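You operate a simulated robot arm through the tools that you are given. There is no shell and no other tool. Be economical: measure what you need, move in short steps, check, and stop when the job is done.

You run a simulated two-armed robot. Do the job below in one go: nothing can be reset, and whatever is moved stays where it is left.

JOB
Pick up the wide pink roll with one hand, pass it to the other hand and put it on the top of the white table. Take the tray marked "eyelets" from the work table and leave it on the cream board. Take the white band roll and put it on top of the big grey book on the work table. Shut the white-handled drawer. Take the grey book and put it on the green cover on the front corner of the work table. Do these in any order. Set down upright: wide pink roll.

The check looks at the end state, three seconds after you hand in, the way a careful person would. Anything else that was tipped, shoved, dropped, spilled or broken makes it a failure. Lids that push on must go on centred and level and be pressed home; caps that screw on are set level and turned clockwise until they are tight.

ROBOT AND FRAMES
Two 7-joint arms with fingered hands on one trunk, on a base that drives. Base frame: it is fixed to the floor where the robot stands at the start and does not move with it; the origin is under the middle of the robot, x ahead of it, y to its left, z up. Readings come in mm, degrees, newtons and seconds.
The left shoulder is at the start at [42, 186, 1270], the right one opposite. With the tool pointing down near the work surface each hand reaches from about 100 to 680 mm from the robot's upright axis, wherever it stands, measured 20 degrees to its own side. Places, roughly: big grey book (15x20x4 cm) [500, -900, 900]; cream board (22x16x1 cm) [600, -700, 900]; green cover (22x16x2 cm) [800, 500, 900]; grey book (8x17x2 cm) [-900, -300, 700]; orange tray, teal tray [1000, -1000, 1000]; top of the white table [2800, -1600, 800]; white band roll (8x8x4 cm) [1000, -900, 900]; white-handled drawer [300, -600, 700]; wide pink roll (8x8x12 cm) [500, 200, 1000]. Payload 3.6 kg a hand.
The tool frame of a hand sits at the grasp point between the pads (the TCP): z along the fingers, y along the line on which they close. The tips reach 26 mm beyond it. The gripper opens to 88 mm. The gripper's body begins 30 mm behind the TCP. The gripper is a hand of 3 fingers: y runs from the thumb to the fingers, the wrist lies at [-17, -98, -164] in the tool frame, and closing takes about 1.5 s.
Orientation is told as [roll, pitch, yaw] about the base's x, y, z axes, in that order, counted from this pose: with the fingers straight down and the wrist toward the robot, the tool's x, y and z point along [0, 1, 0], [1, 0, 0] and [0, 0, -1] of the base frame.

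CONTROLS
- The arms move only by the tool step_arm. It takes "left_series", "right_series" or both (then of equal length, played together; a hand with none holds still); each is a list that holds one entry, the list of rows, each a list of 6 numbers: the shift along the tool's x, y, z in mm, then the turn, a rotation vector about the tool's x, y, z in degrees. In form: [[[tx, ty, tz, rx, ry, rz], ...]]. A call has 1 to 20 rows; each row is the pose to reach, as a shift and turn from the pose commanded when the call began, along the tool's axes at that moment. "left_fingers" and "right_fingers" are, for a hand that has rows, the gripper command, from -1 (shut) to 1 (fully open), values between in proportion, set as the call begins (left out, the last holds). A row lasts 0.2 s, in which the tool goes at most 50 mm and 8.6 degrees; a call with a longer step from one row to the next is refused whole, and so is a gripper value outside its range. Where a pose cannot be reached the arm comes as near as it can. A force on the tool above 40 N (or 10 N above the force at the start of the call, whichever is more), or a blocked arm, ends the call early, and 0.2 s more pass. The fingers move at their own pace (about 153 mm/s each) and stop on an object; they squeeze with about 28 N. The grip force told is the motor's: it shows also when the fingers shut on nothing. Time passes only in rows, and 0.2 s behind the last, so rows that repeat a pose let the fingers close. The reply holds the time, the measured pose of the TCP, the force on the tool along the base axes, the opening and the grip force, in the units named above and with some noise, with the torque about the TCP (base axes, N m) and any sound that the robot's microphone picked up.
- Cameras (640 x 400 px; columns grow to the right, rows downward): "scene" is now at [184, -79.8, 1179]; the picture's right is [-0.87, -0.50, 0.00], its down [-0.24, 0.42, -0.88] and it looks along [0.44, -0.76, -0.48] (base axes); focal length 214 px, centre (320, 200). "left" rides on the left gripper at [-56, -80, -102] in its tool frame; the picture's right is [-0.73, -0.32, 0.60], its down [0.62, -0.67, 0.41] and it looks along [0.27, 0.67, 0.69] (tool axes); focal length 247 px, centre (320, 200). "right" rides on the right gripper at [56, -80, -102] in its tool frame; the picture's right is [-0.73, 0.32, -0.60], its down [-0.62, -0.66, 0.41] and it looks along [-0.27, 0.68, 0.69] (tool axes); focal length 247 px, centre (320, 200). There is no depth. A picture from a camera that has moved, and an enlarged one, comes with that camera's place and axes in the base frame and with its lens. The place of the scene camera against the robot may be out by one fixed shift of up to 12 mm in any direction.
- capture(camera): a new picture of that camera. No time passes.
- raise_lower(by): slides the trunk up (or, below 0, down) by that many mm; the arms and the scene camera ride with it, the base frame stays. It gives what a move gives, with no picture.
- drive_base(legs): drives the robot by 1 to 6 legs, each [ahead, left, turn to the left] in mm, mm and degrees, along the robot's own axes; the way and the turn of a leg run together, so that a leg with both is an arc; at most 1500 mm and 180 degrees a leg. The arms and the cameras ride along, it lands a little off, and it stops where it bumps. It gives what a move gives.
- set_fingers(fingers, thumb_bend, thumb_turn, hand): sets how far each is bent, from 0 (flat) to 1 (curled in); at 0.3 the hand is open as for a grip, at 0.7 the pads meet at the TCP. One left out holds its place. A second passes; each finger stops where it meets its share of the squeeze, and holds until it gets a number again. A gripper value or a shape takes the hand back. It gives what a move gives, with no picture; readings hold the bend of each and the force on the fingers (four entries, about 0 where the hand has none), thumb and palm. thumb_turn goes from beside the hand (0) to across from the fingers (1), as for a grip.
- set_grasp(shape, hand): the hand has 3 fingers and takes this shape, open, in about a second: jaw (thumb against the fingers, like two jaws); tri (thumb and two fingers); tip (a fingertip pinch); poke (one finger out to press); point (the index stretched); flat (the hand flat); cup (the hand cupped); fist (a fist). The gripper value then closes the fingers along that shape, each until it touches; the sizes above hold for jaw. It gives what a move gives, with no picture.
- pan_tilt(pan, tilt): turns the head with the scene camera to pan (to the left, within 60 degrees either way) and tilt (down, from -29 to 69), counted from straight ahead of the robot. It gives what a move gives.
- zoom(camera, box): a new picture of the part [left, top, right, bottom] of that camera's present view, enlarged. No time passes.
- hand_in(): hands the job in; it is judged then, once.

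Go step by step. Nothing tells you exact positions but the pictures and the camera data: compare them with the known pose of the tool, close in by small moves and look again before you grip or let go. The budget is 165 turns and 138 pictures, counting those below and the enlarged ones. Unless the task says otherwise, let go and move clear before handing in, and close with one line.

The tools are called after "Request:" by a JSON object that holds its "op" and its "data". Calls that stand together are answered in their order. step_arm: Moves the arms, as the interface text tells. Its arguments: {"type":"object","properties":{"left_series":{"type":"array","items":{"type":"array","items":{"type":"array","items":{"type":"number"}}}},"left_fingers":{"type":"number"},"right_series":{"type":"array","items":{"type":"array","items":{"type":"array","items":{"type":"number"}}}},"right_fingers":{"type":"number"}},"required":[]} The other tools are called the same way: raise_lower (by) slides the trunk up or down; set_grasp (shape, hand) gives the hand a shape; set_fingers (fingers, thumb_bend, thumb_turn, hand) moves the fingers one by one; drive_base (legs) drives the base; pan_tilt (pan, tilt) turns the head that bears the scene camera; capture (camera) takes a picture; zoom (camera, box) takes an enlarged picture of a part of a camera's view; hand_in () hands the job in.

At the start:

```text
clock: 0.0
left_eef_pos: [475.4, -28.3, 1229.4]
left_ee_rot: [0.0, 0.0, -0.1]
left_force: [-0.1, 0.6, 0.4]
left_moment: [-0.01, 0.0, 0.03]
left_opening: 87.6
left_gripper_force: 0.1
left_shape: jaw
left_bend: [0.3, 0.3, 0.98]
left_finger forces: [0.0, 0.0, 0.1, 0.0, 0.0, 0.0]
right_eef_pos: [315.5, -446.6, 1137.2]
right_ee_rot: [0.1, 0.0, 0.0]
right_force: [-0.6, 0.1, 1.0]
right_moment: [-0.01, 0.0, 0.03]
right_opening: 87.7
right_gripper_force: 0.0
right_shape: jaw
right_bend: [0.3, 0.3, 0.98]
right_finger forces: [0.0, 0.1, 0.1, 0.0, 0.0, 0.0]
trunk travel left (down, up): [-413.0, 344.0]
robot x, y, heading: [0.9, 1.0, 0.0]
head pan, tilt: [-60.2, 28.7]
```

scene: 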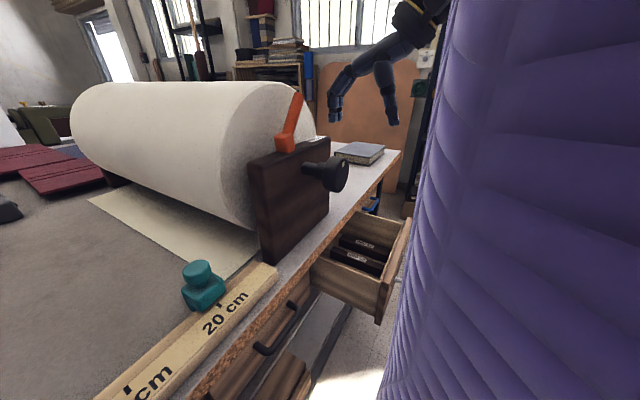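
right: 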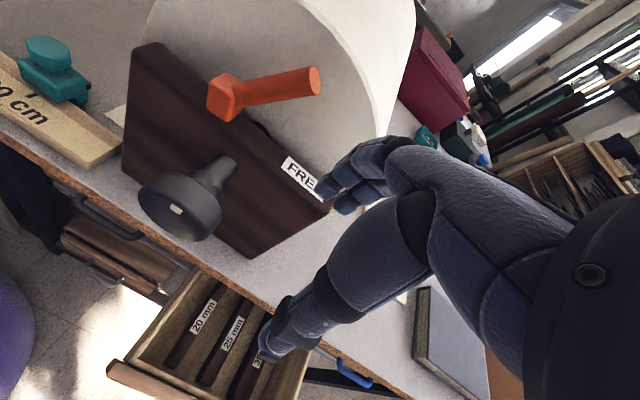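
left: 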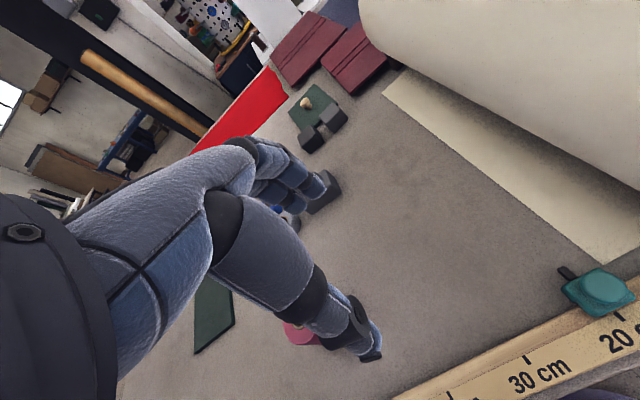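

I see a work table with a large paper roll, a drawer open on the right and a book at the right end. I'll look around with the head first.

Request:
{"op": "pan_tilt", "data": {"pan": 0, "tilt": 30}}

Request:
{"op": "capture", "data": {"camera": "scene"}}

Request:
{"op": "pan_tilt", "data": {"pan": 50, "tilt": 35}}

Request:
{"op": "capture", "data": {"camera": "scene"}}

```text
clock: 1.3
left_eef_pos: [474.6, -28.2, 1231.0]
left_ee_rot: [0.0, 0.0, 0.0]
left_force: [0.0, 0.2, 0.3]
left_moment: [0.01, 0.0, 0.0]
left_opening: 87.6
left_gripper_force: 0.2
left_shape: jaw
left_bend: [0.3, 0.3, 0.98]
left_finger forces: [0.0, 0.0, 0.0, 0.1, 0.0, 0.0]
right_eef_pos: [315.1, -446.3, 1137.3]
right_ee_rot: [0.0, 0.0, 0.0]
right_force: [-0.6, 0.4, 0.3]
right_moment: [0.0, -0.02, 0.02]
right_opening: 87.6
right_gripper_force: 0.0
right_shape: jaw
right_bend: [0.3, 0.3, 0.98]
right_finger forces: [0.0, 0.0, 0.1, 0.0, 0.0, 0.1]
trunk travel left (down, up): [-413.0, 344.0]
robot x, y, heading: [-5.0, 1.2, -0.1]
head pan, tilt: [0.0, 30.0]
```

```text
134 pictures are left
camera scene: at [229.2, -1.0, 1176.9], right [0.0, -1.0, 0.0], down [-0.5, 0.0, -0.87], along [0.87, 0.0, -0.5], focal length 214 px, centre (320, 200)
```

scene: 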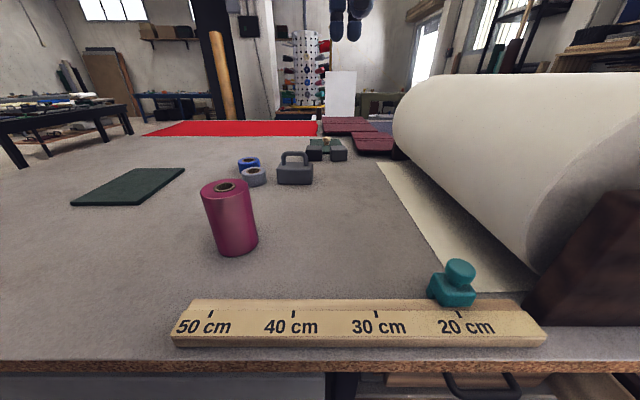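

```text
clock: 2.5
left_eef_pos: [475.5, -27.6, 1231.7]
left_ee_rot: [0.0, 0.0, 0.0]
left_force: [-0.5, 1.0, 0.4]
left_moment: [0.02, -0.02, -0.03]
left_opening: 87.6
left_gripper_force: 0.1
left_shape: jaw
left_bend: [0.3, 0.3, 0.98]
left_finger forces: [0.1, 0.1, 0.1, 0.0, 0.1, 0.0]
right_eef_pos: [315.4, -447.9, 1136.4]
right_ee_rot: [0.0, -0.1, 0.0]
right_force: [0.0, 0.1, 0.4]
right_moment: [-0.03, -0.03, 0.0]
right_opening: 87.4
right_gripper_force: 0.1
right_shape: jaw
right_bend: [0.3, 0.3, 0.98]
right_finger forces: [0.1, 0.0, 0.0, 0.0, 0.0, 0.0]
trunk travel left (down, up): [-413.0, 344.0]
robot x, y, heading: [1.5, 0.2, -0.1]
head pan, tilt: [50.0, 35.0]
```

```text
133 pictures are left
camera scene: at [195.4, 66.5, 1169.1], right [0.77, -0.64, 0.0], down [-0.37, -0.44, -0.82], along [0.53, 0.63, -0.57], focal length 214 px, centre (320, 200)
```

scene: 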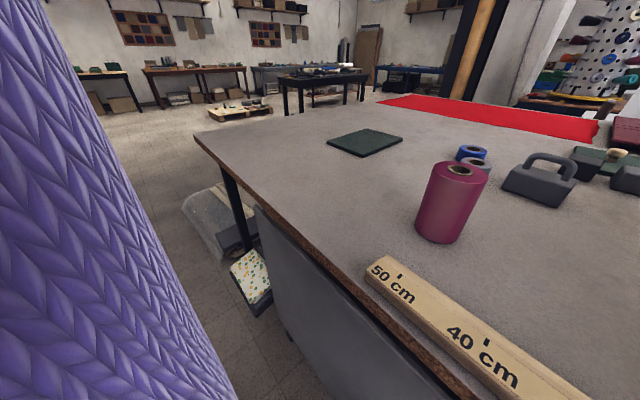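

The pink roll stands near [580,175], table top about z 880. I'll back off a little and turn right to see the right end of the table and what's behind.

Request:
{"op": "drive_base", "data": {"legs": [[-250, 0, 0], [0, 0, -60]]}}

Request:
{"op": "pan_tilt", "data": {"pan": 0, "tilt": 25}}

Request:
{"op": "capture", "data": {"camera": "scene"}}

Request:
{"op": "pan_tilt", "data": {"pan": -60, "tilt": 25}}

Request:
{"op": "capture", "data": {"camera": "scene"}}

```text
clock: 6.9
left_eef_pos: [-33.7, -425.9, 1230.9]
left_ee_rot: [0.1, 0.0, -59.5]
left_force: [0.2, 0.2, -0.3]
left_moment: [-0.01, -0.02, -0.02]
left_opening: 87.8
left_gripper_force: 0.1
left_shape: jaw
left_bend: [0.3, 0.3, 0.98]
left_finger forces: [0.1, 0.0, 0.0, 0.0, 0.1, 0.0]
right_eef_pos: [-476.7, -498.7, 1136.6]
right_ee_rot: [0.1, 0.1, -59.5]
right_force: [0.1, 1.0, 0.0]
right_moment: [0.02, -0.03, -0.01]
right_opening: 87.6
right_gripper_force: 0.1
right_shape: jaw
right_bend: [0.3, 0.3, 0.98]
right_finger forces: [0.0, 0.0, 0.0, 0.0, 0.1, 0.0]
trunk travel left (down, up): [-413.0, 344.0]
robot x, y, heading: [-252.1, 0.1, -59.3]
head pan, tilt: [50.0, 35.0]
```

```text
clock: 8.1
left_eef_pos: [-34.5, -424.0, 1231.4]
left_ee_rot: [0.0, 0.0, -59.6]
left_force: [0.6, -0.9, -1.2]
left_moment: [0.0, 0.0, 0.03]
left_opening: 87.7
left_gripper_force: 0.0
left_shape: jaw
left_bend: [0.3, 0.3, 0.98]
left_finger forces: [0.1, 0.1, 0.0, 0.0, 0.1, 0.0]
right_eef_pos: [-476.5, -499.1, 1136.9]
right_ee_rot: [0.0, 0.0, -59.5]
right_force: [0.2, 0.9, -1.3]
right_moment: [-0.01, 0.03, 0.01]
right_opening: 87.5
right_gripper_force: 0.0
right_shape: jaw
right_bend: [0.3, 0.3, 0.98]
right_finger forces: [0.0, 0.0, 0.0, 0.1, 0.1, 0.0]
trunk travel left (down, up): [-413.0, 344.0]
robot x, y, heading: [-251.3, -0.4, -59.2]
head pan, tilt: [0.0, 25.0]
```

```text
132 pictures are left
camera scene: at [-136.4, -203.6, 1184.9], right [-0.86, -0.51, 0.0], down [-0.21, 0.36, -0.91], along [0.46, -0.78, -0.42], focal length 214 px, centre (320, 200)
```

scene: 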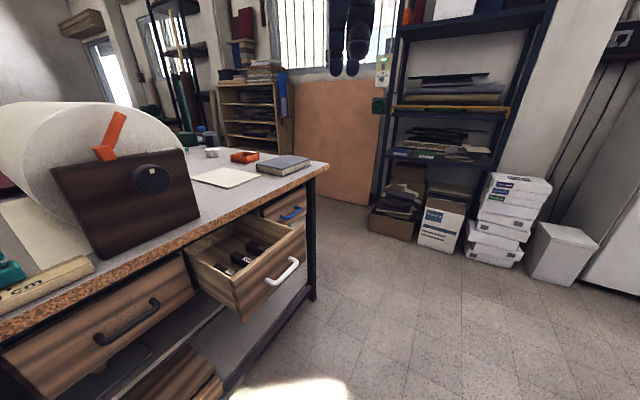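

```text
clock: 9.4
left_eef_pos: [-33.9, -423.4, 1230.6]
left_ee_rot: [0.1, 0.0, -59.5]
left_force: [-0.2, -0.7, 0.3]
left_moment: [0.01, -0.06, 0.01]
left_opening: 87.6
left_gripper_force: 0.1
left_shape: jaw
left_bend: [0.3, 0.3, 0.98]
left_finger forces: [0.0, 0.0, 0.0, 0.0, 0.1, 0.0]
right_eef_pos: [-476.2, -499.3, 1136.6]
right_ee_rot: [0.0, -0.1, -59.4]
right_force: [0.0, -0.2, 0.0]
right_moment: [0.01, 0.0, -0.02]
right_opening: 87.6
right_gripper_force: 0.1
right_shape: jaw
right_bend: [0.3, 0.3, 0.98]
right_finger forces: [0.0, 0.0, 0.0, 0.0, 0.1, 0.0]
trunk travel left (down, up): [-413.0, 344.0]
robot x, y, heading: [-252.0, -0.8, -59.5]
head pan, tilt: [-60.0, 25.0]
```

```text
131 pictures are left
camera scene: at [-228.6, -204.4, 1184.9], right [-0.87, 0.49, 0.0], down [0.21, 0.37, -0.91], along [-0.45, -0.79, -0.42], focal length 214 px, centre (320, 200)
```

scene: 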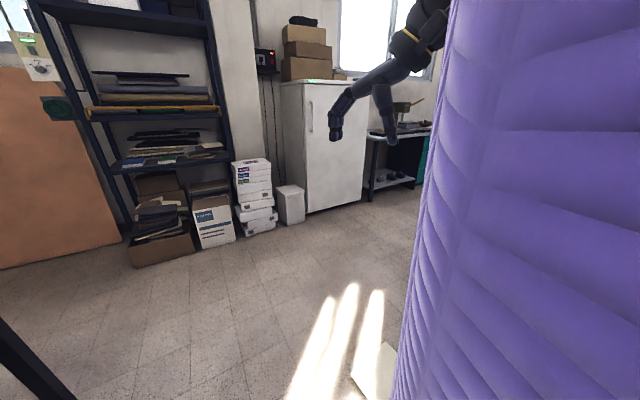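

The drawer, board, orange tray, band roll and big grey book are at the table's right end. I'll look closer.

Request:
{"op": "pan_tilt", "data": {"pan": 10, "tilt": 25}}

Request:
{"op": "zoom", "data": {"camera": "scene", "box": [200, 100, 420, 240]}}

```text
clock: 10.8
left_eef_pos: [-35.3, -424.0, 1229.8]
left_ee_rot: [0.0, 0.0, -59.5]
left_force: [-0.6, 0.2, 0.7]
left_moment: [0.0, -0.01, -0.03]
left_opening: 87.6
left_gripper_force: 0.0
left_shape: jaw
left_bend: [0.3, 0.3, 0.98]
left_finger forces: [0.0, 0.0, 0.1, 0.0, 0.0, 0.0]
right_eef_pos: [-476.7, -499.5, 1136.9]
right_ee_rot: [0.1, 0.0, -59.4]
right_force: [0.1, -0.2, -0.5]
right_moment: [0.0, 0.01, -0.03]
right_opening: 87.6
right_gripper_force: 0.1
right_shape: jaw
right_bend: [0.3, 0.3, 0.98]
right_finger forces: [0.0, 0.0, 0.0, 0.0, 0.0, 0.0]
trunk travel left (down, up): [-413.0, 344.0]
robot x, y, heading: [-251.4, -3.0, -59.6]
head pan, tilt: [10.0, 25.0]
```

```text
2.86 times, centred on (310, 170) of scene
camera zoom: at [-123.5, -194.3, 1184.9], right [-0.76, -0.65, 0.0], down [-0.27, 0.32, -0.91], along [0.59, -0.69, -0.42], focal length 613 px, centre (349, 286)
```

zoom: 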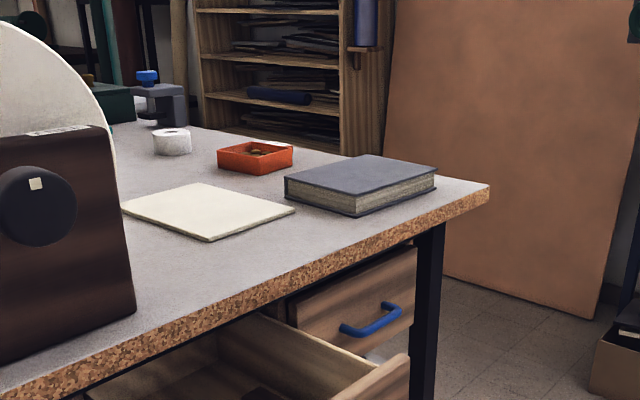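

Now I drive to face the table from in front of the drawer.

Request:
{"op": "drive_base", "data": {"legs": [[0, 0, 59.5], [0, -600, 0]]}}

Request:
{"op": "pan_tilt", "data": {"pan": 0, "tilt": 35}}

Request:
{"op": "capture", "data": {"camera": "scene"}}

```text
clock: 16.9
left_eef_pos: [211.2, -646.5, 1230.3]
left_ee_rot: [0.1, 0.0, -0.9]
left_force: [-0.7, 0.1, -0.3]
left_moment: [0.03, 0.03, 0.0]
left_opening: 87.7
left_gripper_force: 0.2
left_shape: jaw
left_bend: [0.3, 0.3, 0.98]
left_finger forces: [0.0, 0.0, 0.0, 0.0, 0.0, 0.1]
right_eef_pos: [46.1, -1061.1, 1136.2]
right_ee_rot: [0.0, 0.0, -1.0]
right_force: [-0.4, -0.7, -0.4]
right_moment: [0.02, 0.01, 0.0]
right_opening: 87.5
right_gripper_force: 0.0
right_shape: jaw
right_bend: [0.3, 0.3, 0.98]
right_finger forces: [0.1, 0.0, 0.1, 0.1, 0.1, 0.0]
trunk travel left (down, up): [-413.0, 344.0]
robot x, y, heading: [-265.7, -610.1, -1.1]
head pan, tilt: [10.0, 25.0]
```

```text
clock: 17.6
left_eef_pos: [211.5, -645.9, 1230.9]
left_ee_rot: [-0.1, 0.0, -0.9]
left_force: [0.0, -0.4, 0.0]
left_moment: [0.02, -0.02, 0.0]
left_opening: 87.7
left_gripper_force: 0.0
left_shape: jaw
left_bend: [0.3, 0.3, 0.98]
left_finger forces: [0.1, 0.0, 0.0, 0.0, 0.0, 0.0]
right_eef_pos: [46.0, -1061.1, 1137.3]
right_ee_rot: [0.0, 0.0, -0.9]
right_force: [-0.2, -0.8, -0.2]
right_moment: [0.01, -0.03, -0.04]
right_opening: 87.6
right_gripper_force: 0.0
right_shape: jaw
right_bend: [0.3, 0.3, 0.98]
right_finger forces: [0.0, 0.0, 0.1, 0.1, 0.1, 0.0]
trunk travel left (down, up): [-413.0, 344.0]
robot x, y, heading: [-260.3, -609.5, -1.2]
head pan, tilt: [0.0, 35.0]
```

```text
129 pictures are left
camera scene: at [-35.8, -614.4, 1169.2], right [-0.02, -1.0, 0.0], down [-0.57, 0.01, -0.82], along [0.82, -0.01, -0.57], focal length 214 px, centre (320, 200)
```

scene: 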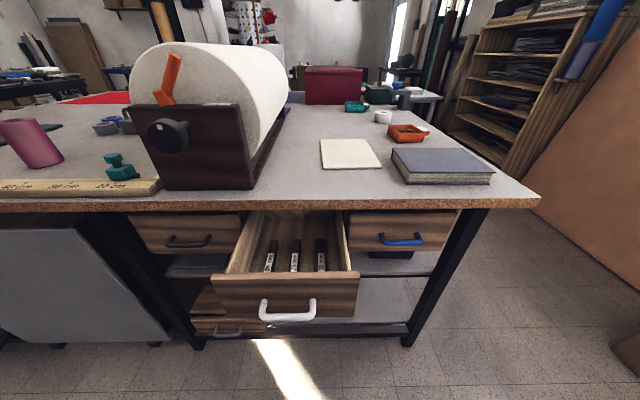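

The drawer front is near x≈215, z≈785, y≈-555. I'll make a left fist pointing forward, lower the trunk, and push the drawer by its handle.

Request:
{"op": "set_grasp", "data": {"hand": "left", "shape": "fist"}}

Request:
{"op": "drive_base", "data": {"legs": [[-120, 0, 1]]}}

Request:
{"op": "step_arm", "data": {"left_series": [[[8, 0, 0, -8.2, 0, 0], [16, 0, 0, -16.4, 0, 0], [24, 0, 0, -24.6, 0, 0], [32, 0, 0, -32.8, 0, 0], [40, 0, 0, -41, 0, 0], [48, 0, 0, -49.2, 0, 0], [56, 0, 0, -57.4, 0, 0], [64, 0, 0, -65.6, 0, 0], [72, 0, 0, -73.8, 0, 0], [80, 0, 0, -82, 0, 0], [88, 0, 0, -90, 0, 0]]]}}

Request:
{"op": "raise_lower", "data": {"by": -330}}

Request:
{"op": "capture", "data": {"camera": "scene"}}

```text
clock: 18.5
left_eef_pos: [212.2, -646.5, 1230.4]
left_ee_rot: [0.0, 0.0, -0.8]
left_force: [0.4, 0.0, -0.7]
left_moment: [0.02, 0.0, 0.01]
left_opening: 0.0
left_gripper_force: 0.1
left_shape: fist
left_bend: [0.97, 0.74, 0.82]
left_finger forces: [0.0, 0.0, 0.1, 0.1, 0.0, 0.0]
right_eef_pos: [45.6, -1061.6, 1137.2]
right_ee_rot: [0.0, 0.1, -0.9]
right_force: [0.2, 0.0, 0.3]
right_moment: [-0.02, -0.03, 0.03]
right_opening: 87.5
right_gripper_force: 0.0
right_shape: jaw
right_bend: [0.3, 0.3, 0.98]
right_finger forces: [0.0, 0.0, 0.0, 0.0, 0.0, 0.0]
trunk travel left (down, up): [-413.0, 344.0]
robot x, y, heading: [-262.0, -609.9, -1.0]
head pan, tilt: [0.0, 35.0]
```

```text
clock: 19.7
left_eef_pos: [89.2, -635.3, 1231.6]
left_ee_rot: [0.0, 0.0, 0.1]
left_force: [-0.2, -0.2, -1.5]
left_moment: [0.0, -0.06, 0.01]
left_opening: 0.0
left_gripper_force: 0.1
left_shape: fist
left_bend: [0.98, 0.81, 0.77]
left_finger forces: [0.0, 0.1, 0.0, 0.1, 0.0, 0.0]
right_eef_pos: [-70.0, -1055.4, 1136.5]
right_ee_rot: [0.0, -0.1, 0.1]
right_force: [0.3, -0.9, 0.4]
right_moment: [0.03, -0.03, 0.01]
right_opening: 87.7
right_gripper_force: 0.0
right_shape: jaw
right_bend: [0.3, 0.3, 0.98]
right_finger forces: [0.0, 0.0, 0.0, 0.1, 0.0, 0.1]
trunk travel left (down, up): [-413.0, 344.0]
robot x, y, heading: [-383.7, -607.9, 0.3]
head pan, tilt: [0.0, 35.0]
```

```text
clock: 22.1
left_eef_pos: [92.8, -548.1, 1229.4]
left_ee_rot: [110.9, -89.9, -110.7]
left_force: [-0.1, -0.2, -1.2]
left_moment: [0.0, 0.01, -0.01]
left_opening: 0.1
left_gripper_force: 0.0
left_shape: fist
left_bend: [0.98, 0.82, 0.77]
left_finger forces: [0.1, 0.1, 0.0, 0.1, 0.0, 0.1]
right_eef_pos: [-66.2, -1055.3, 1135.8]
right_ee_rot: [0.0, -0.1, 0.1]
right_force: [-0.1, -0.2, 0.2]
right_moment: [-0.01, -0.03, 0.01]
right_opening: 87.6
right_gripper_force: 0.0
right_shape: jaw
right_bend: [0.3, 0.3, 0.98]
right_finger forces: [0.0, 0.0, 0.0, 0.0, 0.0, 0.0]
trunk travel left (down, up): [-413.0, 344.0]
robot x, y, heading: [-382.8, -606.2, 0.1]
head pan, tilt: [0.0, 35.0]
```

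```text
clock: 25.4
left_eef_pos: [97.7, -540.0, 898.6]
left_ee_rot: [71.0, -89.5, -69.5]
left_force: [0.2, 0.0, -0.5]
left_moment: [-0.03, 0.0, 0.0]
left_opening: 0.0
left_gripper_force: 0.1
left_shape: fist
left_bend: [0.99, 0.82, 0.75]
left_finger forces: [0.0, 0.1, 0.0, 0.0, 0.0, 0.1]
right_eef_pos: [-30.9, -1055.4, 769.5]
right_ee_rot: [0.0, 9.7, 0.1]
right_force: [0.6, 0.5, 0.2]
right_moment: [0.0, -0.03, -0.02]
right_opening: 87.8
right_gripper_force: 0.0
right_shape: jaw
right_bend: [0.3, 0.3, 0.98]
right_finger forces: [0.0, 0.0, 0.0, 0.0, 0.1, 0.1]
trunk travel left (down, up): [-83.0, 674.0]
robot x, y, heading: [-381.6, -610.3, -0.1]
head pan, tilt: [0.0, 35.0]
```

```text
128 pictures are left
camera scene: at [-98.3, -605.6, 812.6], right [0.04, -1.0, 0.0], down [-0.55, -0.02, -0.83], along [0.83, 0.04, -0.55], focal length 214 px, centre (320, 200)
```

scene: 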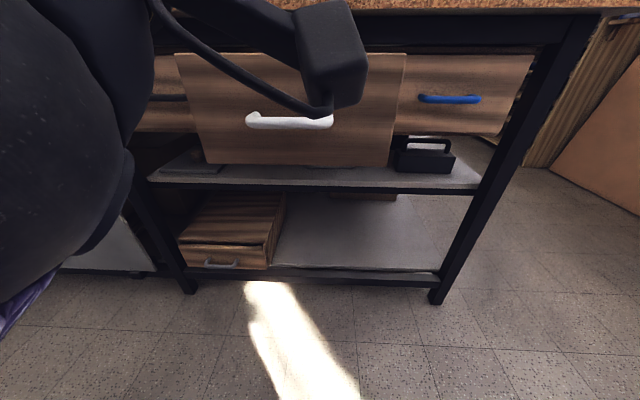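

Handle centre about [185,-554,746]. I lower the fist to that height, then push forward.

Request:
{"op": "step_arm", "data": {"left_series": [[[-5, -40, 0, 0, 0, 0], [-10, -80, 0, 0, 0, 0], [-12, -120, 0, 0, 0, 0], [-14, -150, 0, 0, 0, 0], [-14, -150, 20, 0, 0, 0], [-14, -150, 40, 0, 0, 0]]]}}

Request:
{"op": "capture", "data": {"camera": "scene"}}

```text
clock: 26.8
left_eef_pos: [133.2, -560.7, 750.4]
left_ee_rot: [23.0, -89.9, -22.9]
left_force: [-0.6, -0.2, 0.8]
left_moment: [0.01, 0.0, 0.01]
left_opening: 0.0
left_gripper_force: 0.0
left_shape: fist
left_bend: [0.99, 0.83, 0.75]
left_finger forces: [0.0, 0.1, 0.1, 0.0, 0.1, 0.0]
right_eef_pos: [-30.6, -1055.1, 767.4]
right_ee_rot: [0.0, 9.7, 0.1]
right_force: [-0.4, -0.2, -0.2]
right_moment: [-0.03, 0.0, 0.0]
right_opening: 87.8
right_gripper_force: 0.1
right_shape: jaw
right_bend: [0.3, 0.3, 0.98]
right_finger forces: [0.0, 0.1, 0.1, 0.0, 0.0, 0.0]
trunk travel left (down, up): [-83.0, 674.0]
robot x, y, heading: [-385.0, -612.8, 0.1]
head pan, tilt: [0.0, 35.0]
```

```text
127 pictures are left
camera scene: at [-98.9, -609.3, 810.2], right [0.0, -1.0, 0.0], down [-0.57, 0.0, -0.82], along [0.82, 0.0, -0.57], focal length 214 px, centre (320, 200)
```

scene: 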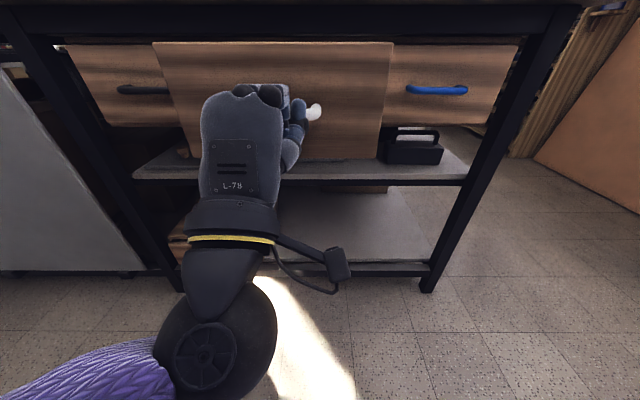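

Well aligned with the handle; the hand is a bit left. I shift right 15 mm and push.

Request:
{"op": "step_arm", "data": {"left_series": [[[-15, 0, 0, 0, 0, 0], [-15, 0, 15, 0, 0, 0], [-15, 0, 30, 0, 0, 0], [-15, 0, 45, 0, 0, 0], [-15, 0, 60, 0, 0, 0], [-15, 0, 75, 0, 0, 0], [-15, 0, 90, 0, 0, 0], [-15, 0, 105, 0, 0, 0], [-15, 0, 120, 0, 0, 0]]]}}

Request:
{"op": "capture", "data": {"camera": "scene"}}

```text
clock: 28.8
left_eef_pos: [252.8, -576.0, 753.2]
left_ee_rot: [-10.0, -89.9, 10.1]
left_force: [0.6, 0.1, 0.2]
left_moment: [0.01, 0.01, 0.0]
left_opening: 0.0
left_gripper_force: 0.1
left_shape: fist
left_bend: [0.98, 0.84, 0.74]
left_finger forces: [0.0, 0.0, 0.0, 0.0, 0.1, 0.0]
right_eef_pos: [-31.2, -1055.2, 768.0]
right_ee_rot: [0.0, 9.7, 0.1]
right_force: [-0.2, 0.1, -0.2]
right_moment: [-0.03, 0.0, 0.0]
right_opening: 87.6
right_gripper_force: 0.0
right_shape: jaw
right_bend: [0.3, 0.3, 0.98]
right_finger forces: [0.0, 0.0, 0.0, 0.0, 0.0, 0.0]
trunk travel left (down, up): [-83.0, 674.0]
robot x, y, heading: [-388.7, -612.6, 0.2]
head pan, tilt: [0.0, 35.0]
```

```text
126 pictures are left
camera scene: at [-98.8, -609.3, 810.2], right [0.0, -1.0, 0.0], down [-0.57, 0.0, -0.82], along [0.82, 0.0, -0.57], focal length 214 px, centre (320, 200)
```

scene: 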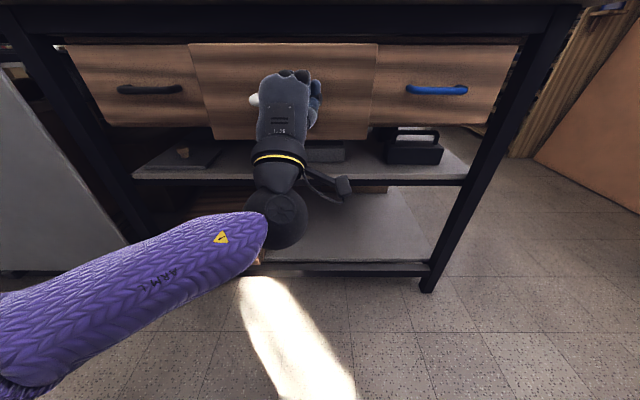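

The drawer is moving in. Keep pushing until it stops.

Request:
{"op": "step_arm", "data": {"left_series": [[[5, 0, 12, 0, 0, 0], [8, 0, 24, 0, 0, 0], [8, 0, 36, 0, 0, 0], [8, 0, 48, 0, 0, 0], [8, 0, 58, 0, 0, 0], [8, 0, 66, 0, 0, 0], [8, 0, 74, 0, 0, 0], [8, 0, 82, 0, 0, 0], [8, 0, 90, 0, 0, 0], [8, 0, 98, 0, 0, 0]]]}}

Request:
{"op": "capture", "data": {"camera": "scene"}}

```text
clock: 31.0
left_eef_pos: [350.0, -567.6, 750.9]
left_ee_rot: [4.2, -89.9, -4.2]
left_force: [-0.3, 0.1, -0.3]
left_moment: [0.0, -0.02, -0.02]
left_opening: 0.1
left_gripper_force: 0.1
left_shape: fist
left_bend: [0.98, 0.84, 0.75]
left_finger forces: [0.0, 0.0, 0.1, 0.0, 0.0, 0.0]
right_eef_pos: [-29.8, -1055.4, 767.8]
right_ee_rot: [0.0, 9.6, 0.0]
right_force: [0.0, -0.3, -0.7]
right_moment: [-0.03, 0.04, -0.02]
right_opening: 87.7
right_gripper_force: 0.0
right_shape: jaw
right_bend: [0.3, 0.3, 0.98]
right_finger forces: [0.0, 0.0, 0.0, 0.0, 0.0, 0.0]
trunk travel left (down, up): [-83.0, 674.0]
robot x, y, heading: [-384.7, -610.0, 0.2]
head pan, tilt: [0.0, 35.0]
```

```text
125 pictures are left
camera scene: at [-98.9, -609.3, 810.3], right [0.0, -1.0, 0.0], down [-0.57, 0.0, -0.82], along [0.82, 0.0, -0.57], focal length 214 px, centre (320, 200)
```

scene: 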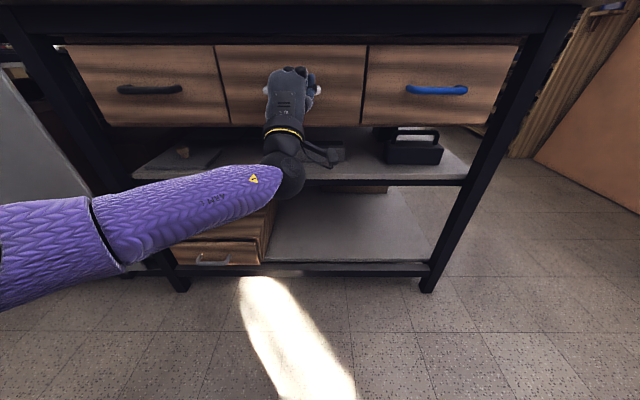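

Nearly flush with the neighbours; push a little further until it resists.

Request:
{"op": "step_arm", "data": {"left_series": [[[0, 0, 4, 0, 0, 0], [0, 0, 8, 0, 0, 0], [0, 0, 12, 0, 0, 0], [0, 0, 16, 0, 0, 0], [0, 0, 20, 0, 0, 0]]]}}

Request:
{"op": "zoom", "data": {"camera": "scene", "box": [160, 20, 420, 180]}}

```text
clock: 32.2
left_eef_pos: [367.4, -569.3, 752.5]
left_ee_rot: [-157.4, -89.7, 157.4]
left_force: [-11.6, 1.5, 8.0]
left_moment: [-0.19, 0.11, -0.28]
left_opening: 0.0
left_gripper_force: 0.1
left_shape: fist
left_bend: [0.98, 0.87, 0.74]
left_finger forces: [0.0, 0.0, 0.2, 0.1, 0.1, 0.0]
right_eef_pos: [-31.9, -1055.5, 769.1]
right_ee_rot: [0.1, 9.6, 0.1]
right_force: [0.4, 0.4, -0.4]
right_moment: [0.03, 0.03, 0.0]
right_opening: 87.4
right_gripper_force: 0.1
right_shape: jaw
right_bend: [0.3, 0.3, 0.98]
right_finger forces: [0.0, 0.1, 0.0, 0.0, 0.0, 0.1]
trunk travel left (down, up): [-83.0, 674.0]
robot x, y, heading: [-381.4, -609.7, -0.2]
head pan, tilt: [0.0, 35.0]
```

```text
2.46 times, centred on (290, 100) of scene
camera zoom: at [-100.2, -609.4, 811.0], right [0.0, -1.0, 0.0], down [-0.57, 0.0, -0.82], along [0.82, 0.0, -0.57], focal length 528 px, centre (394, 446)
```

zoom: 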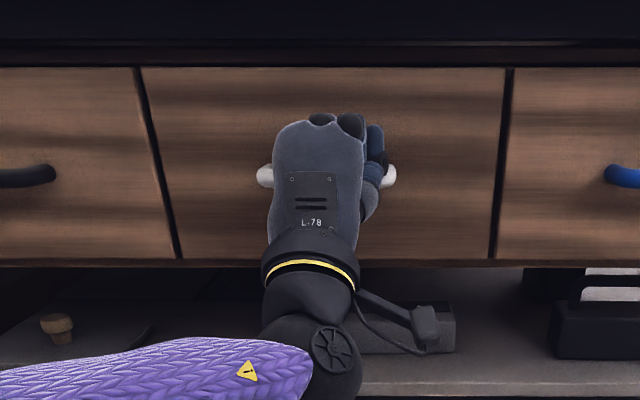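

The drawer is shut and flush. I retract the fist, raise the trunk, and bring the hand back to fingers-down.

Request:
{"op": "step_arm", "data": {"left_series": [[[0, 0, -20, 0, 0, 0], [0, 0, -50, 0, 0, 0], [0, 0, -90, 0, 0, 0], [0, 0, -130, 0, 0, 0], [0, 0, -170, 0, 0, 0], [0, 0, -210, 0, 0, 0], [0, 0, -250, 0, 0, 0], [0, 40, -250, 0, 0, 0], [0, 80, -250, 0, 0, 0], [0, 120, -250, 0, 0, 0], [0, 150, -250, 0, 0, 0]]]}}

Request:
{"op": "raise_lower", "data": {"by": 330}}

Request:
{"op": "step_arm", "data": {"left_series": [[[0, 0, 0, 8.2, 0, 0], [0, 0, 0, 16.4, 0, 0], [0, 0, 0, 24.6, 0, 0], [0, 0, 0, 32.8, 0, 0], [0, 0, 0, 41, 0, 0], [0, 0, 0, 49.2, 0, 0], [0, 0, 0, 57.4, 0, 0], [0, 0, 0, 65.6, 0, 0], [0, 0, 0, 73.8, 0, 0], [0, 0, 0, 82, 0, 0], [0, 0, 0, 90, 0, 0]]]}}

Request:
{"op": "set_grasp", "data": {"hand": "left", "shape": "jaw"}}

Request:
{"op": "capture", "data": {"camera": "scene"}}

```text
clock: 34.6
left_eef_pos: [119.6, -568.8, 902.6]
left_ee_rot: [65.0, -89.8, -64.9]
left_force: [0.8, -0.2, -0.5]
left_moment: [0.0, -0.02, 0.0]
left_opening: 0.0
left_gripper_force: 0.0
left_shape: fist
left_bend: [0.97, 0.84, 0.75]
left_finger forces: [0.1, 0.0, 0.0, 0.0, 0.0, 0.1]
right_eef_pos: [-29.7, -1055.2, 768.3]
right_ee_rot: [0.0, 9.8, 0.1]
right_force: [0.3, 0.3, -0.9]
right_moment: [-0.01, 0.01, 0.03]
right_opening: 87.9
right_gripper_force: 0.1
right_shape: jaw
right_bend: [0.3, 0.3, 0.98]
right_finger forces: [0.1, 0.1, 0.0, 0.0, 0.0, 0.0]
trunk travel left (down, up): [-83.0, 674.0]
robot x, y, heading: [-385.4, -607.4, -0.1]
head pan, tilt: [0.0, 35.0]
```

```text
clock: 37.8
left_eef_pos: [119.7, -569.6, 1228.9]
left_ee_rot: [34.8, -89.8, -34.8]
left_force: [-0.4, 0.0, 0.2]
left_moment: [-0.02, -0.01, 0.0]
left_opening: 0.0
left_gripper_force: 0.1
left_shape: fist
left_bend: [0.97, 0.84, 0.75]
left_finger forces: [0.0, 0.0, 0.0, 0.0, 0.0, 0.0]
right_eef_pos: [-29.4, -1054.6, 1097.9]
right_ee_rot: [0.1, 9.6, 0.1]
right_force: [-0.6, 0.0, -0.5]
right_moment: [0.02, 0.0, -0.01]
right_opening: 87.8
right_gripper_force: 0.0
right_shape: jaw
right_bend: [0.3, 0.3, 0.98]
right_finger forces: [0.0, 0.0, 0.0, 0.0, 0.1, 0.0]
trunk travel left (down, up): [-413.0, 344.0]
robot x, y, heading: [-385.9, -609.7, 0.1]
head pan, tilt: [0.0, 35.0]
```

```text
clock: 38.8
left_eef_pos: [130.5, -534.6, 1197.6]
left_ee_rot: [19.1, -58.9, -13.4]
left_force: [0.3, 0.3, -0.7]
left_moment: [0.01, 0.02, 0.03]
left_opening: 0.3
left_gripper_force: 0.0
left_shape: fist
left_bend: [0.97, 0.84, 0.75]
left_finger forces: [0.1, 0.0, 0.1, 0.0, 0.0, 0.0]
right_eef_pos: [-30.1, -1054.1, 1098.6]
right_ee_rot: [0.0, 9.7, 0.2]
right_force: [-0.2, 0.5, 0.2]
right_moment: [0.0, -0.04, 0.02]
right_opening: 87.7
right_gripper_force: 0.0
right_shape: jaw
right_bend: [0.3, 0.3, 0.98]
right_finger forces: [0.1, 0.1, 0.0, 0.0, 0.0, 0.0]
trunk travel left (down, up): [-413.0, 344.0]
robot x, y, heading: [-384.1, -609.2, 0.0]
head pan, tilt: [0.0, 35.0]
stopped in row 4 (left hand): the arm was blocked; the commanded pose is now the measured one
```

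```text
clock: 39.7
left_eef_pos: [131.2, -536.1, 1195.8]
left_ee_rot: [19.1, -58.7, -13.4]
left_force: [-0.6, -0.2, 0.6]
left_moment: [-0.03, -0.02, 0.01]
left_opening: 87.7
left_gripper_force: 0.0
left_shape: jaw
left_bend: [0.3, 0.3, 0.97]
left_finger forces: [0.0, 0.1, 0.0, 0.1, 0.1, 0.0]
right_eef_pos: [-31.0, -1055.1, 1098.1]
right_ee_rot: [0.0, 9.6, 0.1]
right_force: [0.5, -0.3, -0.3]
right_moment: [0.02, 0.01, -0.04]
right_opening: 87.8
right_gripper_force: 0.0
right_shape: jaw
right_bend: [0.3, 0.3, 0.98]
right_finger forces: [0.0, 0.1, 0.0, 0.0, 0.1, 0.0]
trunk travel left (down, up): [-413.0, 344.0]
robot x, y, heading: [-384.3, -611.1, 0.4]
head pan, tilt: [0.0, 35.0]
```

```text
123 pictures are left
camera scene: at [-156.8, -609.4, 1169.1], right [0.0, -1.0, 0.0], down [-0.57, 0.0, -0.82], along [0.82, 0.0, -0.57], focal length 214 px, centre (320, 200)
```

scene: 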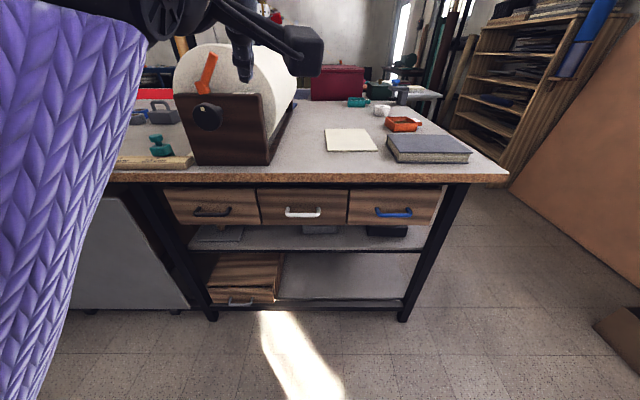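

The drawer is shut. The left arm hit a limit while turning; I'll move it forward first and turn together.

Request:
{"op": "step_arm", "data": {"left_series": [[[0, 15, 30, 0, 0, 0], [0, 30, 60, 0, 0, 0], [0, 45, 85, 0, 0, 0], [0, 52, 86, 7.5, -1.3, -0.3], [0, 52, 86, 15, -2.6, -0.6], [0, 52, 86, 22.4, -3.9, -0.9], [0, 52, 86, 29.9, -5.2, -1.2], [0, 52, 86, 37.3, -6.6, -1.5], [0, 52, 86, 44.8, -7.9, -1.8], [0, 52, 86, 52.2, -9.2, -2.1], [0, 52, 86, 59.7, -10.5, -2.4]]]}}

```text
clock: 42.1
left_eef_pos: [229.7, -530.7, 1196.4]
left_ee_rot: [0.0, 0.1, 0.0]
left_force: [-0.7, 0.8, 0.6]
left_moment: [0.0, 0.01, -0.01]
left_opening: 87.5
left_gripper_force: 0.0
left_shape: jaw
left_bend: [0.3, 0.3, 0.97]
left_finger forces: [0.1, 0.0, 0.0, 0.0, 0.0, 0.0]
right_eef_pos: [-30.3, -1055.2, 1097.6]
right_ee_rot: [0.0, 9.6, 0.2]
right_force: [-0.8, -0.4, 0.6]
right_moment: [0.0, 0.04, 0.0]
right_opening: 87.9
right_gripper_force: 0.0
right_shape: jaw
right_bend: [0.3, 0.3, 0.98]
right_finger forces: [0.1, 0.0, 0.0, 0.1, 0.1, 0.1]
trunk travel left (down, up): [-413.0, 344.0]
robot x, y, heading: [-384.9, -608.2, 0.2]
head pan, tilt: [0.0, 35.0]
```

Left hand is back in order. I level and raise the right hand, then drive around to the table's right end to see the trays and band roll.

Request:
{"op": "step_arm", "data": {"right_series": [[[0, 0, -25, -4.8, 0, 0], [0, 0, -50, -9.6, 0, 0], [0, 0, -90, -9.6, 0, 0]]]}}

Request:
{"op": "drive_base", "data": {"legs": [[0, -870, 0], [1200, 0, 0], [0, 0, 90]]}}

Request:
{"op": "capture", "data": {"camera": "scene"}}

```text
clock: 42.9
left_eef_pos: [229.3, -528.6, 1197.8]
left_ee_rot: [-0.2, 0.0, 0.2]
left_force: [0.7, -0.3, -0.2]
left_moment: [-0.02, 0.0, -0.04]
left_opening: 87.6
left_gripper_force: 0.0
left_shape: jaw
left_bend: [0.3, 0.3, 0.97]
left_finger forces: [0.0, 0.1, 0.1, 0.0, 0.0, 0.0]
right_eef_pos: [-14.9, -1053.9, 1187.6]
right_ee_rot: [0.0, 0.1, 0.1]
right_force: [0.3, -0.2, 0.5]
right_moment: [0.02, -0.01, 0.04]
right_opening: 87.8
right_gripper_force: 0.1
right_shape: jaw
right_bend: [0.3, 0.3, 0.98]
right_finger forces: [0.0, 0.0, 0.0, 0.1, 0.0, 0.0]
trunk travel left (down, up): [-413.0, 344.0]
robot x, y, heading: [-379.8, -607.5, 0.2]
head pan, tilt: [0.0, 35.0]
```

```text
clock: 57.0
left_eef_pos: [759.5, -852.8, 1197.9]
left_ee_rot: [-0.1, 0.0, 89.5]
left_force: [-0.3, 0.2, -0.8]
left_moment: [-0.01, -0.02, 0.02]
left_opening: 87.9
left_gripper_force: 0.1
left_shape: jaw
left_bend: [0.3, 0.3, 0.97]
left_finger forces: [0.0, 0.0, 0.0, 0.1, 0.0, 0.0]
right_eef_pos: [1281.4, -1102.9, 1187.6]
right_ee_rot: [0.0, 0.1, 89.5]
right_force: [-0.6, 0.0, -0.6]
right_moment: [0.0, -0.03, 0.02]
right_opening: 87.7
right_gripper_force: 0.0
right_shape: jaw
right_bend: [0.3, 0.3, 0.98]
right_finger forces: [0.1, 0.1, 0.0, 0.0, 0.0, 0.1]
trunk travel left (down, up): [-413.0, 344.0]
robot x, y, heading: [833.5, -1465.3, 89.5]
head pan, tilt: [0.0, 35.0]
```

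```text
122 pictures are left
camera scene: at [829.9, -1236.3, 1169.1], right [1.0, -0.01, 0.0], down [-0.01, -0.57, -0.82], along [0.01, 0.82, -0.57], focal length 214 px, centre (320, 200)
```

scene: 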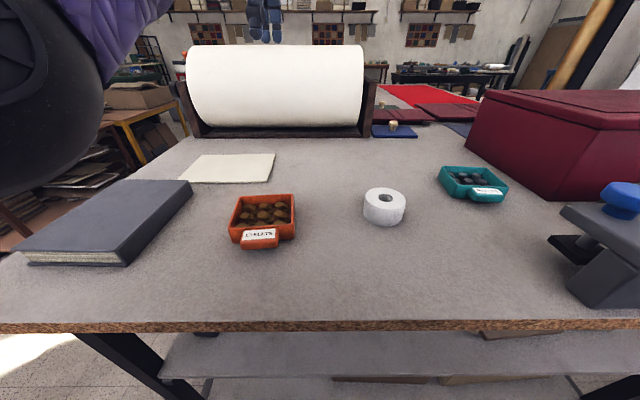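

Request:
{"op": "zoom", "data": {"camera": "scene", "box": [200, 140, 520, 270]}}

Request:
{"op": "zoom", "data": {"camera": "scene", "box": [210, 180, 320, 260]}}

```text
2.00 times, centred on (360, 205) of scene
camera zoom: at [829.9, -1236.3, 1169.1], right [1.0, -0.01, 0.0], down [-0.01, -0.57, -0.82], along [0.01, 0.82, -0.57], focal length 429 px, centre (240, 190)
```

zoom: 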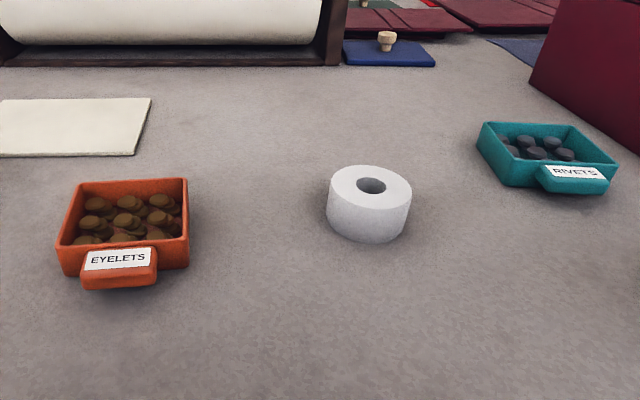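

```text
5.00 times, centred on (265, 220) of scene
camera zoom: at [829.9, -1236.3, 1169.1], right [1.0, -0.01, 0.0], down [-0.01, -0.57, -0.82], along [0.01, 0.82, -0.57], focal length 1072 px, centre (595, 100)
```

zoom: 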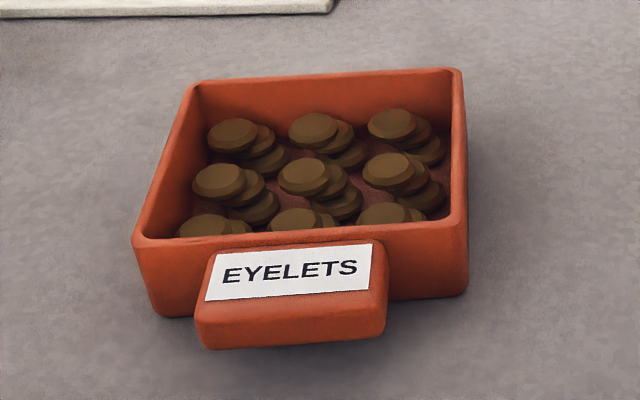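

Orange is "EYELETS". I estimate the band roll at about [973,-867] and the tray front wall near [728,-955]. I move the right hand over the band roll and the left above the tray, high, to calibrate.

Request:
{"op": "step_arm", "data": {"right_series": [[[40, 25, 0, 0, 0, 0], [80, 50, 0, 0, 0, 0], [120, 80, 0, 0, 0, 0], [160, 110, 20, 0, 0, 0], [200, 140, 45, 0, 0, 0], [240, 170, 70, 0, 0, 0], [275, 200, 95, 0, 0, 0], [308, 236, 120, 0, 0, 0], [308, 236, 140, 0, 0, 0]]], "left_series": [[[0, -15, 0, 0, 0, 0], [5, -30, 0, 0, 0, 0], [10, -45, 0, 0, 0, 0], [15, -60, 10, 0, 0, 0], [20, -75, 30, 0, 0, 0], [25, -90, 50, 0, 0, 0], [31, -97, 70, 0, 0, 0], [31, -97, 90, 0, 0, 0], [31, -97, 110, 0, 0, 0]]]}}

Request:
{"op": "capture", "data": {"camera": "scene"}}

Request:
{"op": "capture", "data": {"camera": "right"}}

Request:
{"op": "capture", "data": {"camera": "left"}}

```text
refused: row 4 steps farther than a row can; nothing moved
```

```text
119 pictures are left
camera scene: at [829.9, -1236.3, 1169.1], right [1.0, -0.01, 0.0], down [-0.01, -0.57, -0.82], along [0.01, 0.82, -0.57], focal length 214 px, centre (320, 200)
```

scene: 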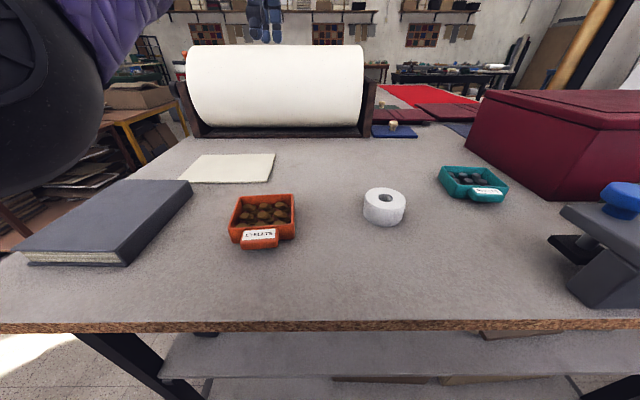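

```text
118 pictures are left
camera right: at [1225.7, -1183.0, 1290.6], right [0.74, 0.31, 0.6], down [0.62, -0.67, -0.41], along [0.27, 0.67, -0.69], focal length 247 px, centre (320, 200)
```

right: 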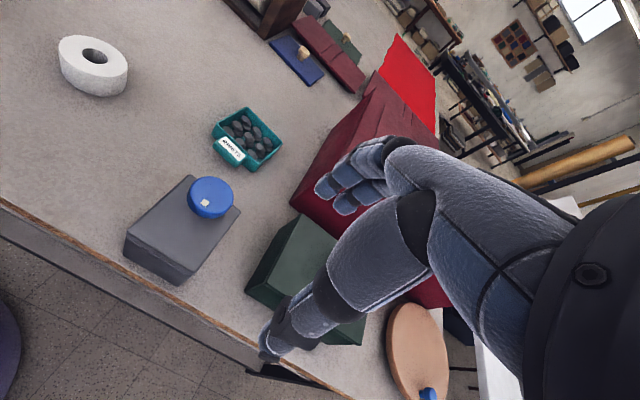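

```text
117 pictures are left
camera left: at [814.3, -932.4, 1300.5], right [0.73, -0.33, -0.6], down [-0.63, -0.66, -0.41], along [-0.26, 0.68, -0.69], focal length 247 px, centre (320, 200)
```

left: 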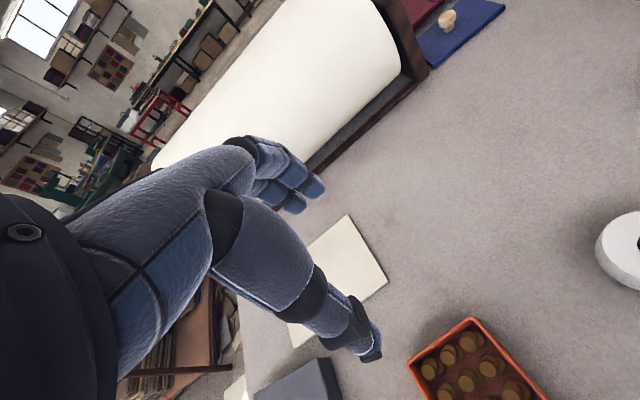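

Triangulation gives the table top at z≈905, band roll ≈[957,-910], tray grip (front wall + handle) ≈[738,-990]. I hover both hands.

Request:
{"op": "step_arm", "data": {"right_series": [[[40, 20, 0, 0, 0, 0], [80, 40, 0, 0, 0, 0], [120, 60, 0, 0, 0, 0], [160, 85, 10, 0, 0, 0], [200, 110, 20, 0, 0, 0], [235, 135, 40, 0, 0, 0], [270, 160, 60, 0, 0, 0], [300, 180, 85, 0, 0, 0], [324, 193, 110, 0, 0, 0], [324, 193, 128, 0, 0, 0]]], "left_series": [[[2, -15, 0, 0, 0, 0], [5, -30, 0, 0, 0, 0], [8, -50, 0, 0, 0, 0], [11, -70, 0, 0, 0, 0], [14, -90, 20, 0, 0, 0], [17, -110, 40, 0, 0, 0], [21, -130, 60, 0, 0, 0], [21, -137, 80, 0, 0, 0], [21, -137, 100, 0, 0, 0], [21, -137, 118, 0, 0, 0]]]}}

Request:
{"op": "capture", "data": {"camera": "scene"}}

Request:
{"op": "capture", "data": {"camera": "right"}}

Request:
{"op": "capture", "data": {"camera": "left"}}

```text
clock: 58.9
left_eef_pos: [720.8, -962.5, 1192.2]
left_ee_rot: [0.7, -9.9, 91.0]
left_force: [-0.3, 0.5, 0.0]
left_moment: [0.02, 0.01, 0.03]
left_opening: 87.9
left_gripper_force: 0.1
left_shape: jaw
left_bend: [0.3, 0.3, 0.97]
left_finger forces: [0.0, 0.0, 0.0, 0.0, 0.0, 0.1]
left hand out of reach, approached as far as the arm can: row 6
right_eef_pos: [988.2, -924.1, 1101.3]
right_ee_rot: [0.2, 0.2, 89.4]
right_force: [0.6, 0.1, -0.1]
right_moment: [0.02, 0.01, 0.06]
right_opening: 87.8
right_gripper_force: 0.0
right_shape: jaw
right_bend: [0.3, 0.3, 0.98]
right_finger forces: [0.0, 0.0, 0.1, 0.0, 0.0, 0.1]
right hand out of reach, approached as far as the arm can: row 8, 9
trunk travel left (down, up): [-413.0, 344.0]
robot x, y, heading: [830.9, -1464.3, 89.7]
head pan, tilt: [0.0, 35.0]
stopped in row 9 (left hand): the arm was blocked; the commanded pose is now the measured one
```

```text
116 pictures are left
camera scene: at [829.6, -1236.3, 1169.1], right [1.0, -0.01, 0.0], down [-0.01, -0.57, -0.82], along [0.01, 0.82, -0.57], focal length 214 px, centre (320, 200)
```

scene: 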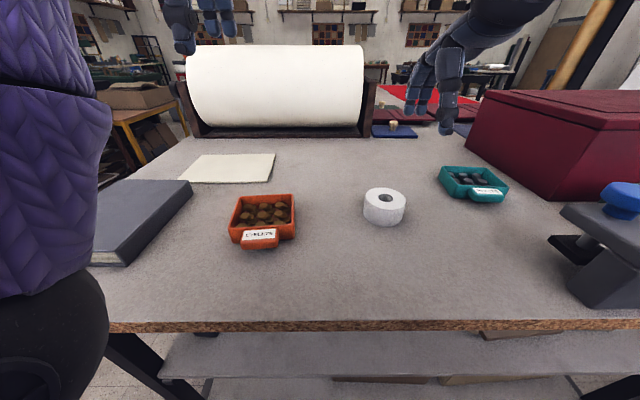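

```text
115 pictures are left
camera right: at [932.7, -1003.7, 1205.2], right [0.74, 0.31, 0.6], down [0.62, -0.67, -0.41], along [0.27, 0.67, -0.69], focal length 247 px, centre (320, 200)
```

right: 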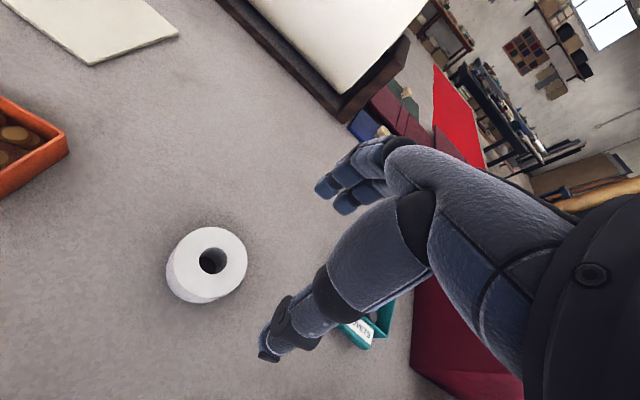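

```text
114 pictures are left
camera left: at [780.2, -1058.0, 1279.1], right [0.73, -0.2, -0.65], down [-0.62, -0.6, -0.51], along [-0.29, 0.78, -0.56], focal length 247 px, centre (320, 200)
```

left: 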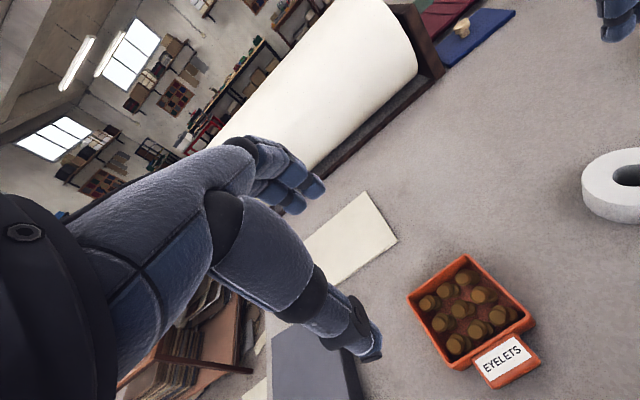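

The arms are too folded at this height, so I raise the trunk 150 mm, which lets the hands hang lower relative to the shoulders, and retry.

Request:
{"op": "raise_lower", "data": {"by": 150}}

Request:
{"op": "step_arm", "data": {"right_series": [[[0, 0, 40, 0, 0, 0], [0, 0, 80, 0, 0, 0], [0, 0, 120, 0, 0, 0], [10, 4, 150, 0, 0, 0], [20, 8, 170, 0, 0, 0], [31, 12, 190, 0, 0, 0]]], "left_series": [[[0, 0, 40, 0, 0, 0], [0, 0, 80, 0, 0, 0], [0, 0, 120, 0, 0, 0], [0, 0, 160, 0, 0, 0], [0, 0, 200, 0, 0, 0], [0, 0, 230, 0, 0, 0]]]}}

```text
clock: 60.6
left_eef_pos: [711.9, -960.1, 1343.3]
left_ee_rot: [1.6, -10.4, 91.7]
left_force: [-0.2, -0.8, 0.7]
left_moment: [-0.02, -0.02, 0.05]
left_opening: 87.9
left_gripper_force: 0.0
left_shape: jaw
left_bend: [0.3, 0.3, 0.97]
left_finger forces: [0.0, 0.0, 0.0, 0.0, 0.1, 0.1]
right_eef_pos: [989.5, -934.1, 1273.9]
right_ee_rot: [0.3, -2.2, 89.6]
right_force: [0.4, 0.3, -0.1]
right_moment: [0.03, 0.01, 0.0]
right_opening: 87.7
right_gripper_force: 0.1
right_shape: jaw
right_bend: [0.3, 0.3, 0.98]
right_finger forces: [0.0, 0.0, 0.1, 0.0, 0.1, 0.1]
trunk travel left (down, up): [-563.0, 194.0]
robot x, y, heading: [830.6, -1467.4, 89.7]
head pan, tilt: [0.0, 35.0]
```

```text
clock: 61.3
left_eef_pos: [706.8, -920.6, 1327.2]
left_ee_rot: [1.3, -19.2, 92.1]
left_force: [0.1, -0.3, -0.1]
left_moment: [0.01, 0.0, -0.01]
left_opening: 87.7
left_gripper_force: 0.0
left_shape: jaw
left_bend: [0.3, 0.3, 0.97]
left_finger forces: [0.0, 0.0, 0.0, 0.0, 0.0, 0.0]
right_eef_pos: [1018.0, -949.4, 1198.3]
right_ee_rot: [0.2, -2.1, 89.5]
right_force: [0.6, 0.5, 0.2]
right_moment: [0.01, 0.01, -0.03]
right_opening: 87.7
right_gripper_force: 0.1
right_shape: jaw
right_bend: [0.3, 0.3, 0.98]
right_finger forces: [0.1, 0.0, 0.1, 0.0, 0.0, 0.0]
right hand out of reach, approached as far as the arm can: row 1, 2, 3
trunk travel left (down, up): [-563.0, 194.0]
robot x, y, heading: [829.6, -1471.2, 89.5]
head pan, tilt: [0.0, 35.0]
stopped in row 3 (left hand): the arm was blocked; the commanded pose is now the measured one
```

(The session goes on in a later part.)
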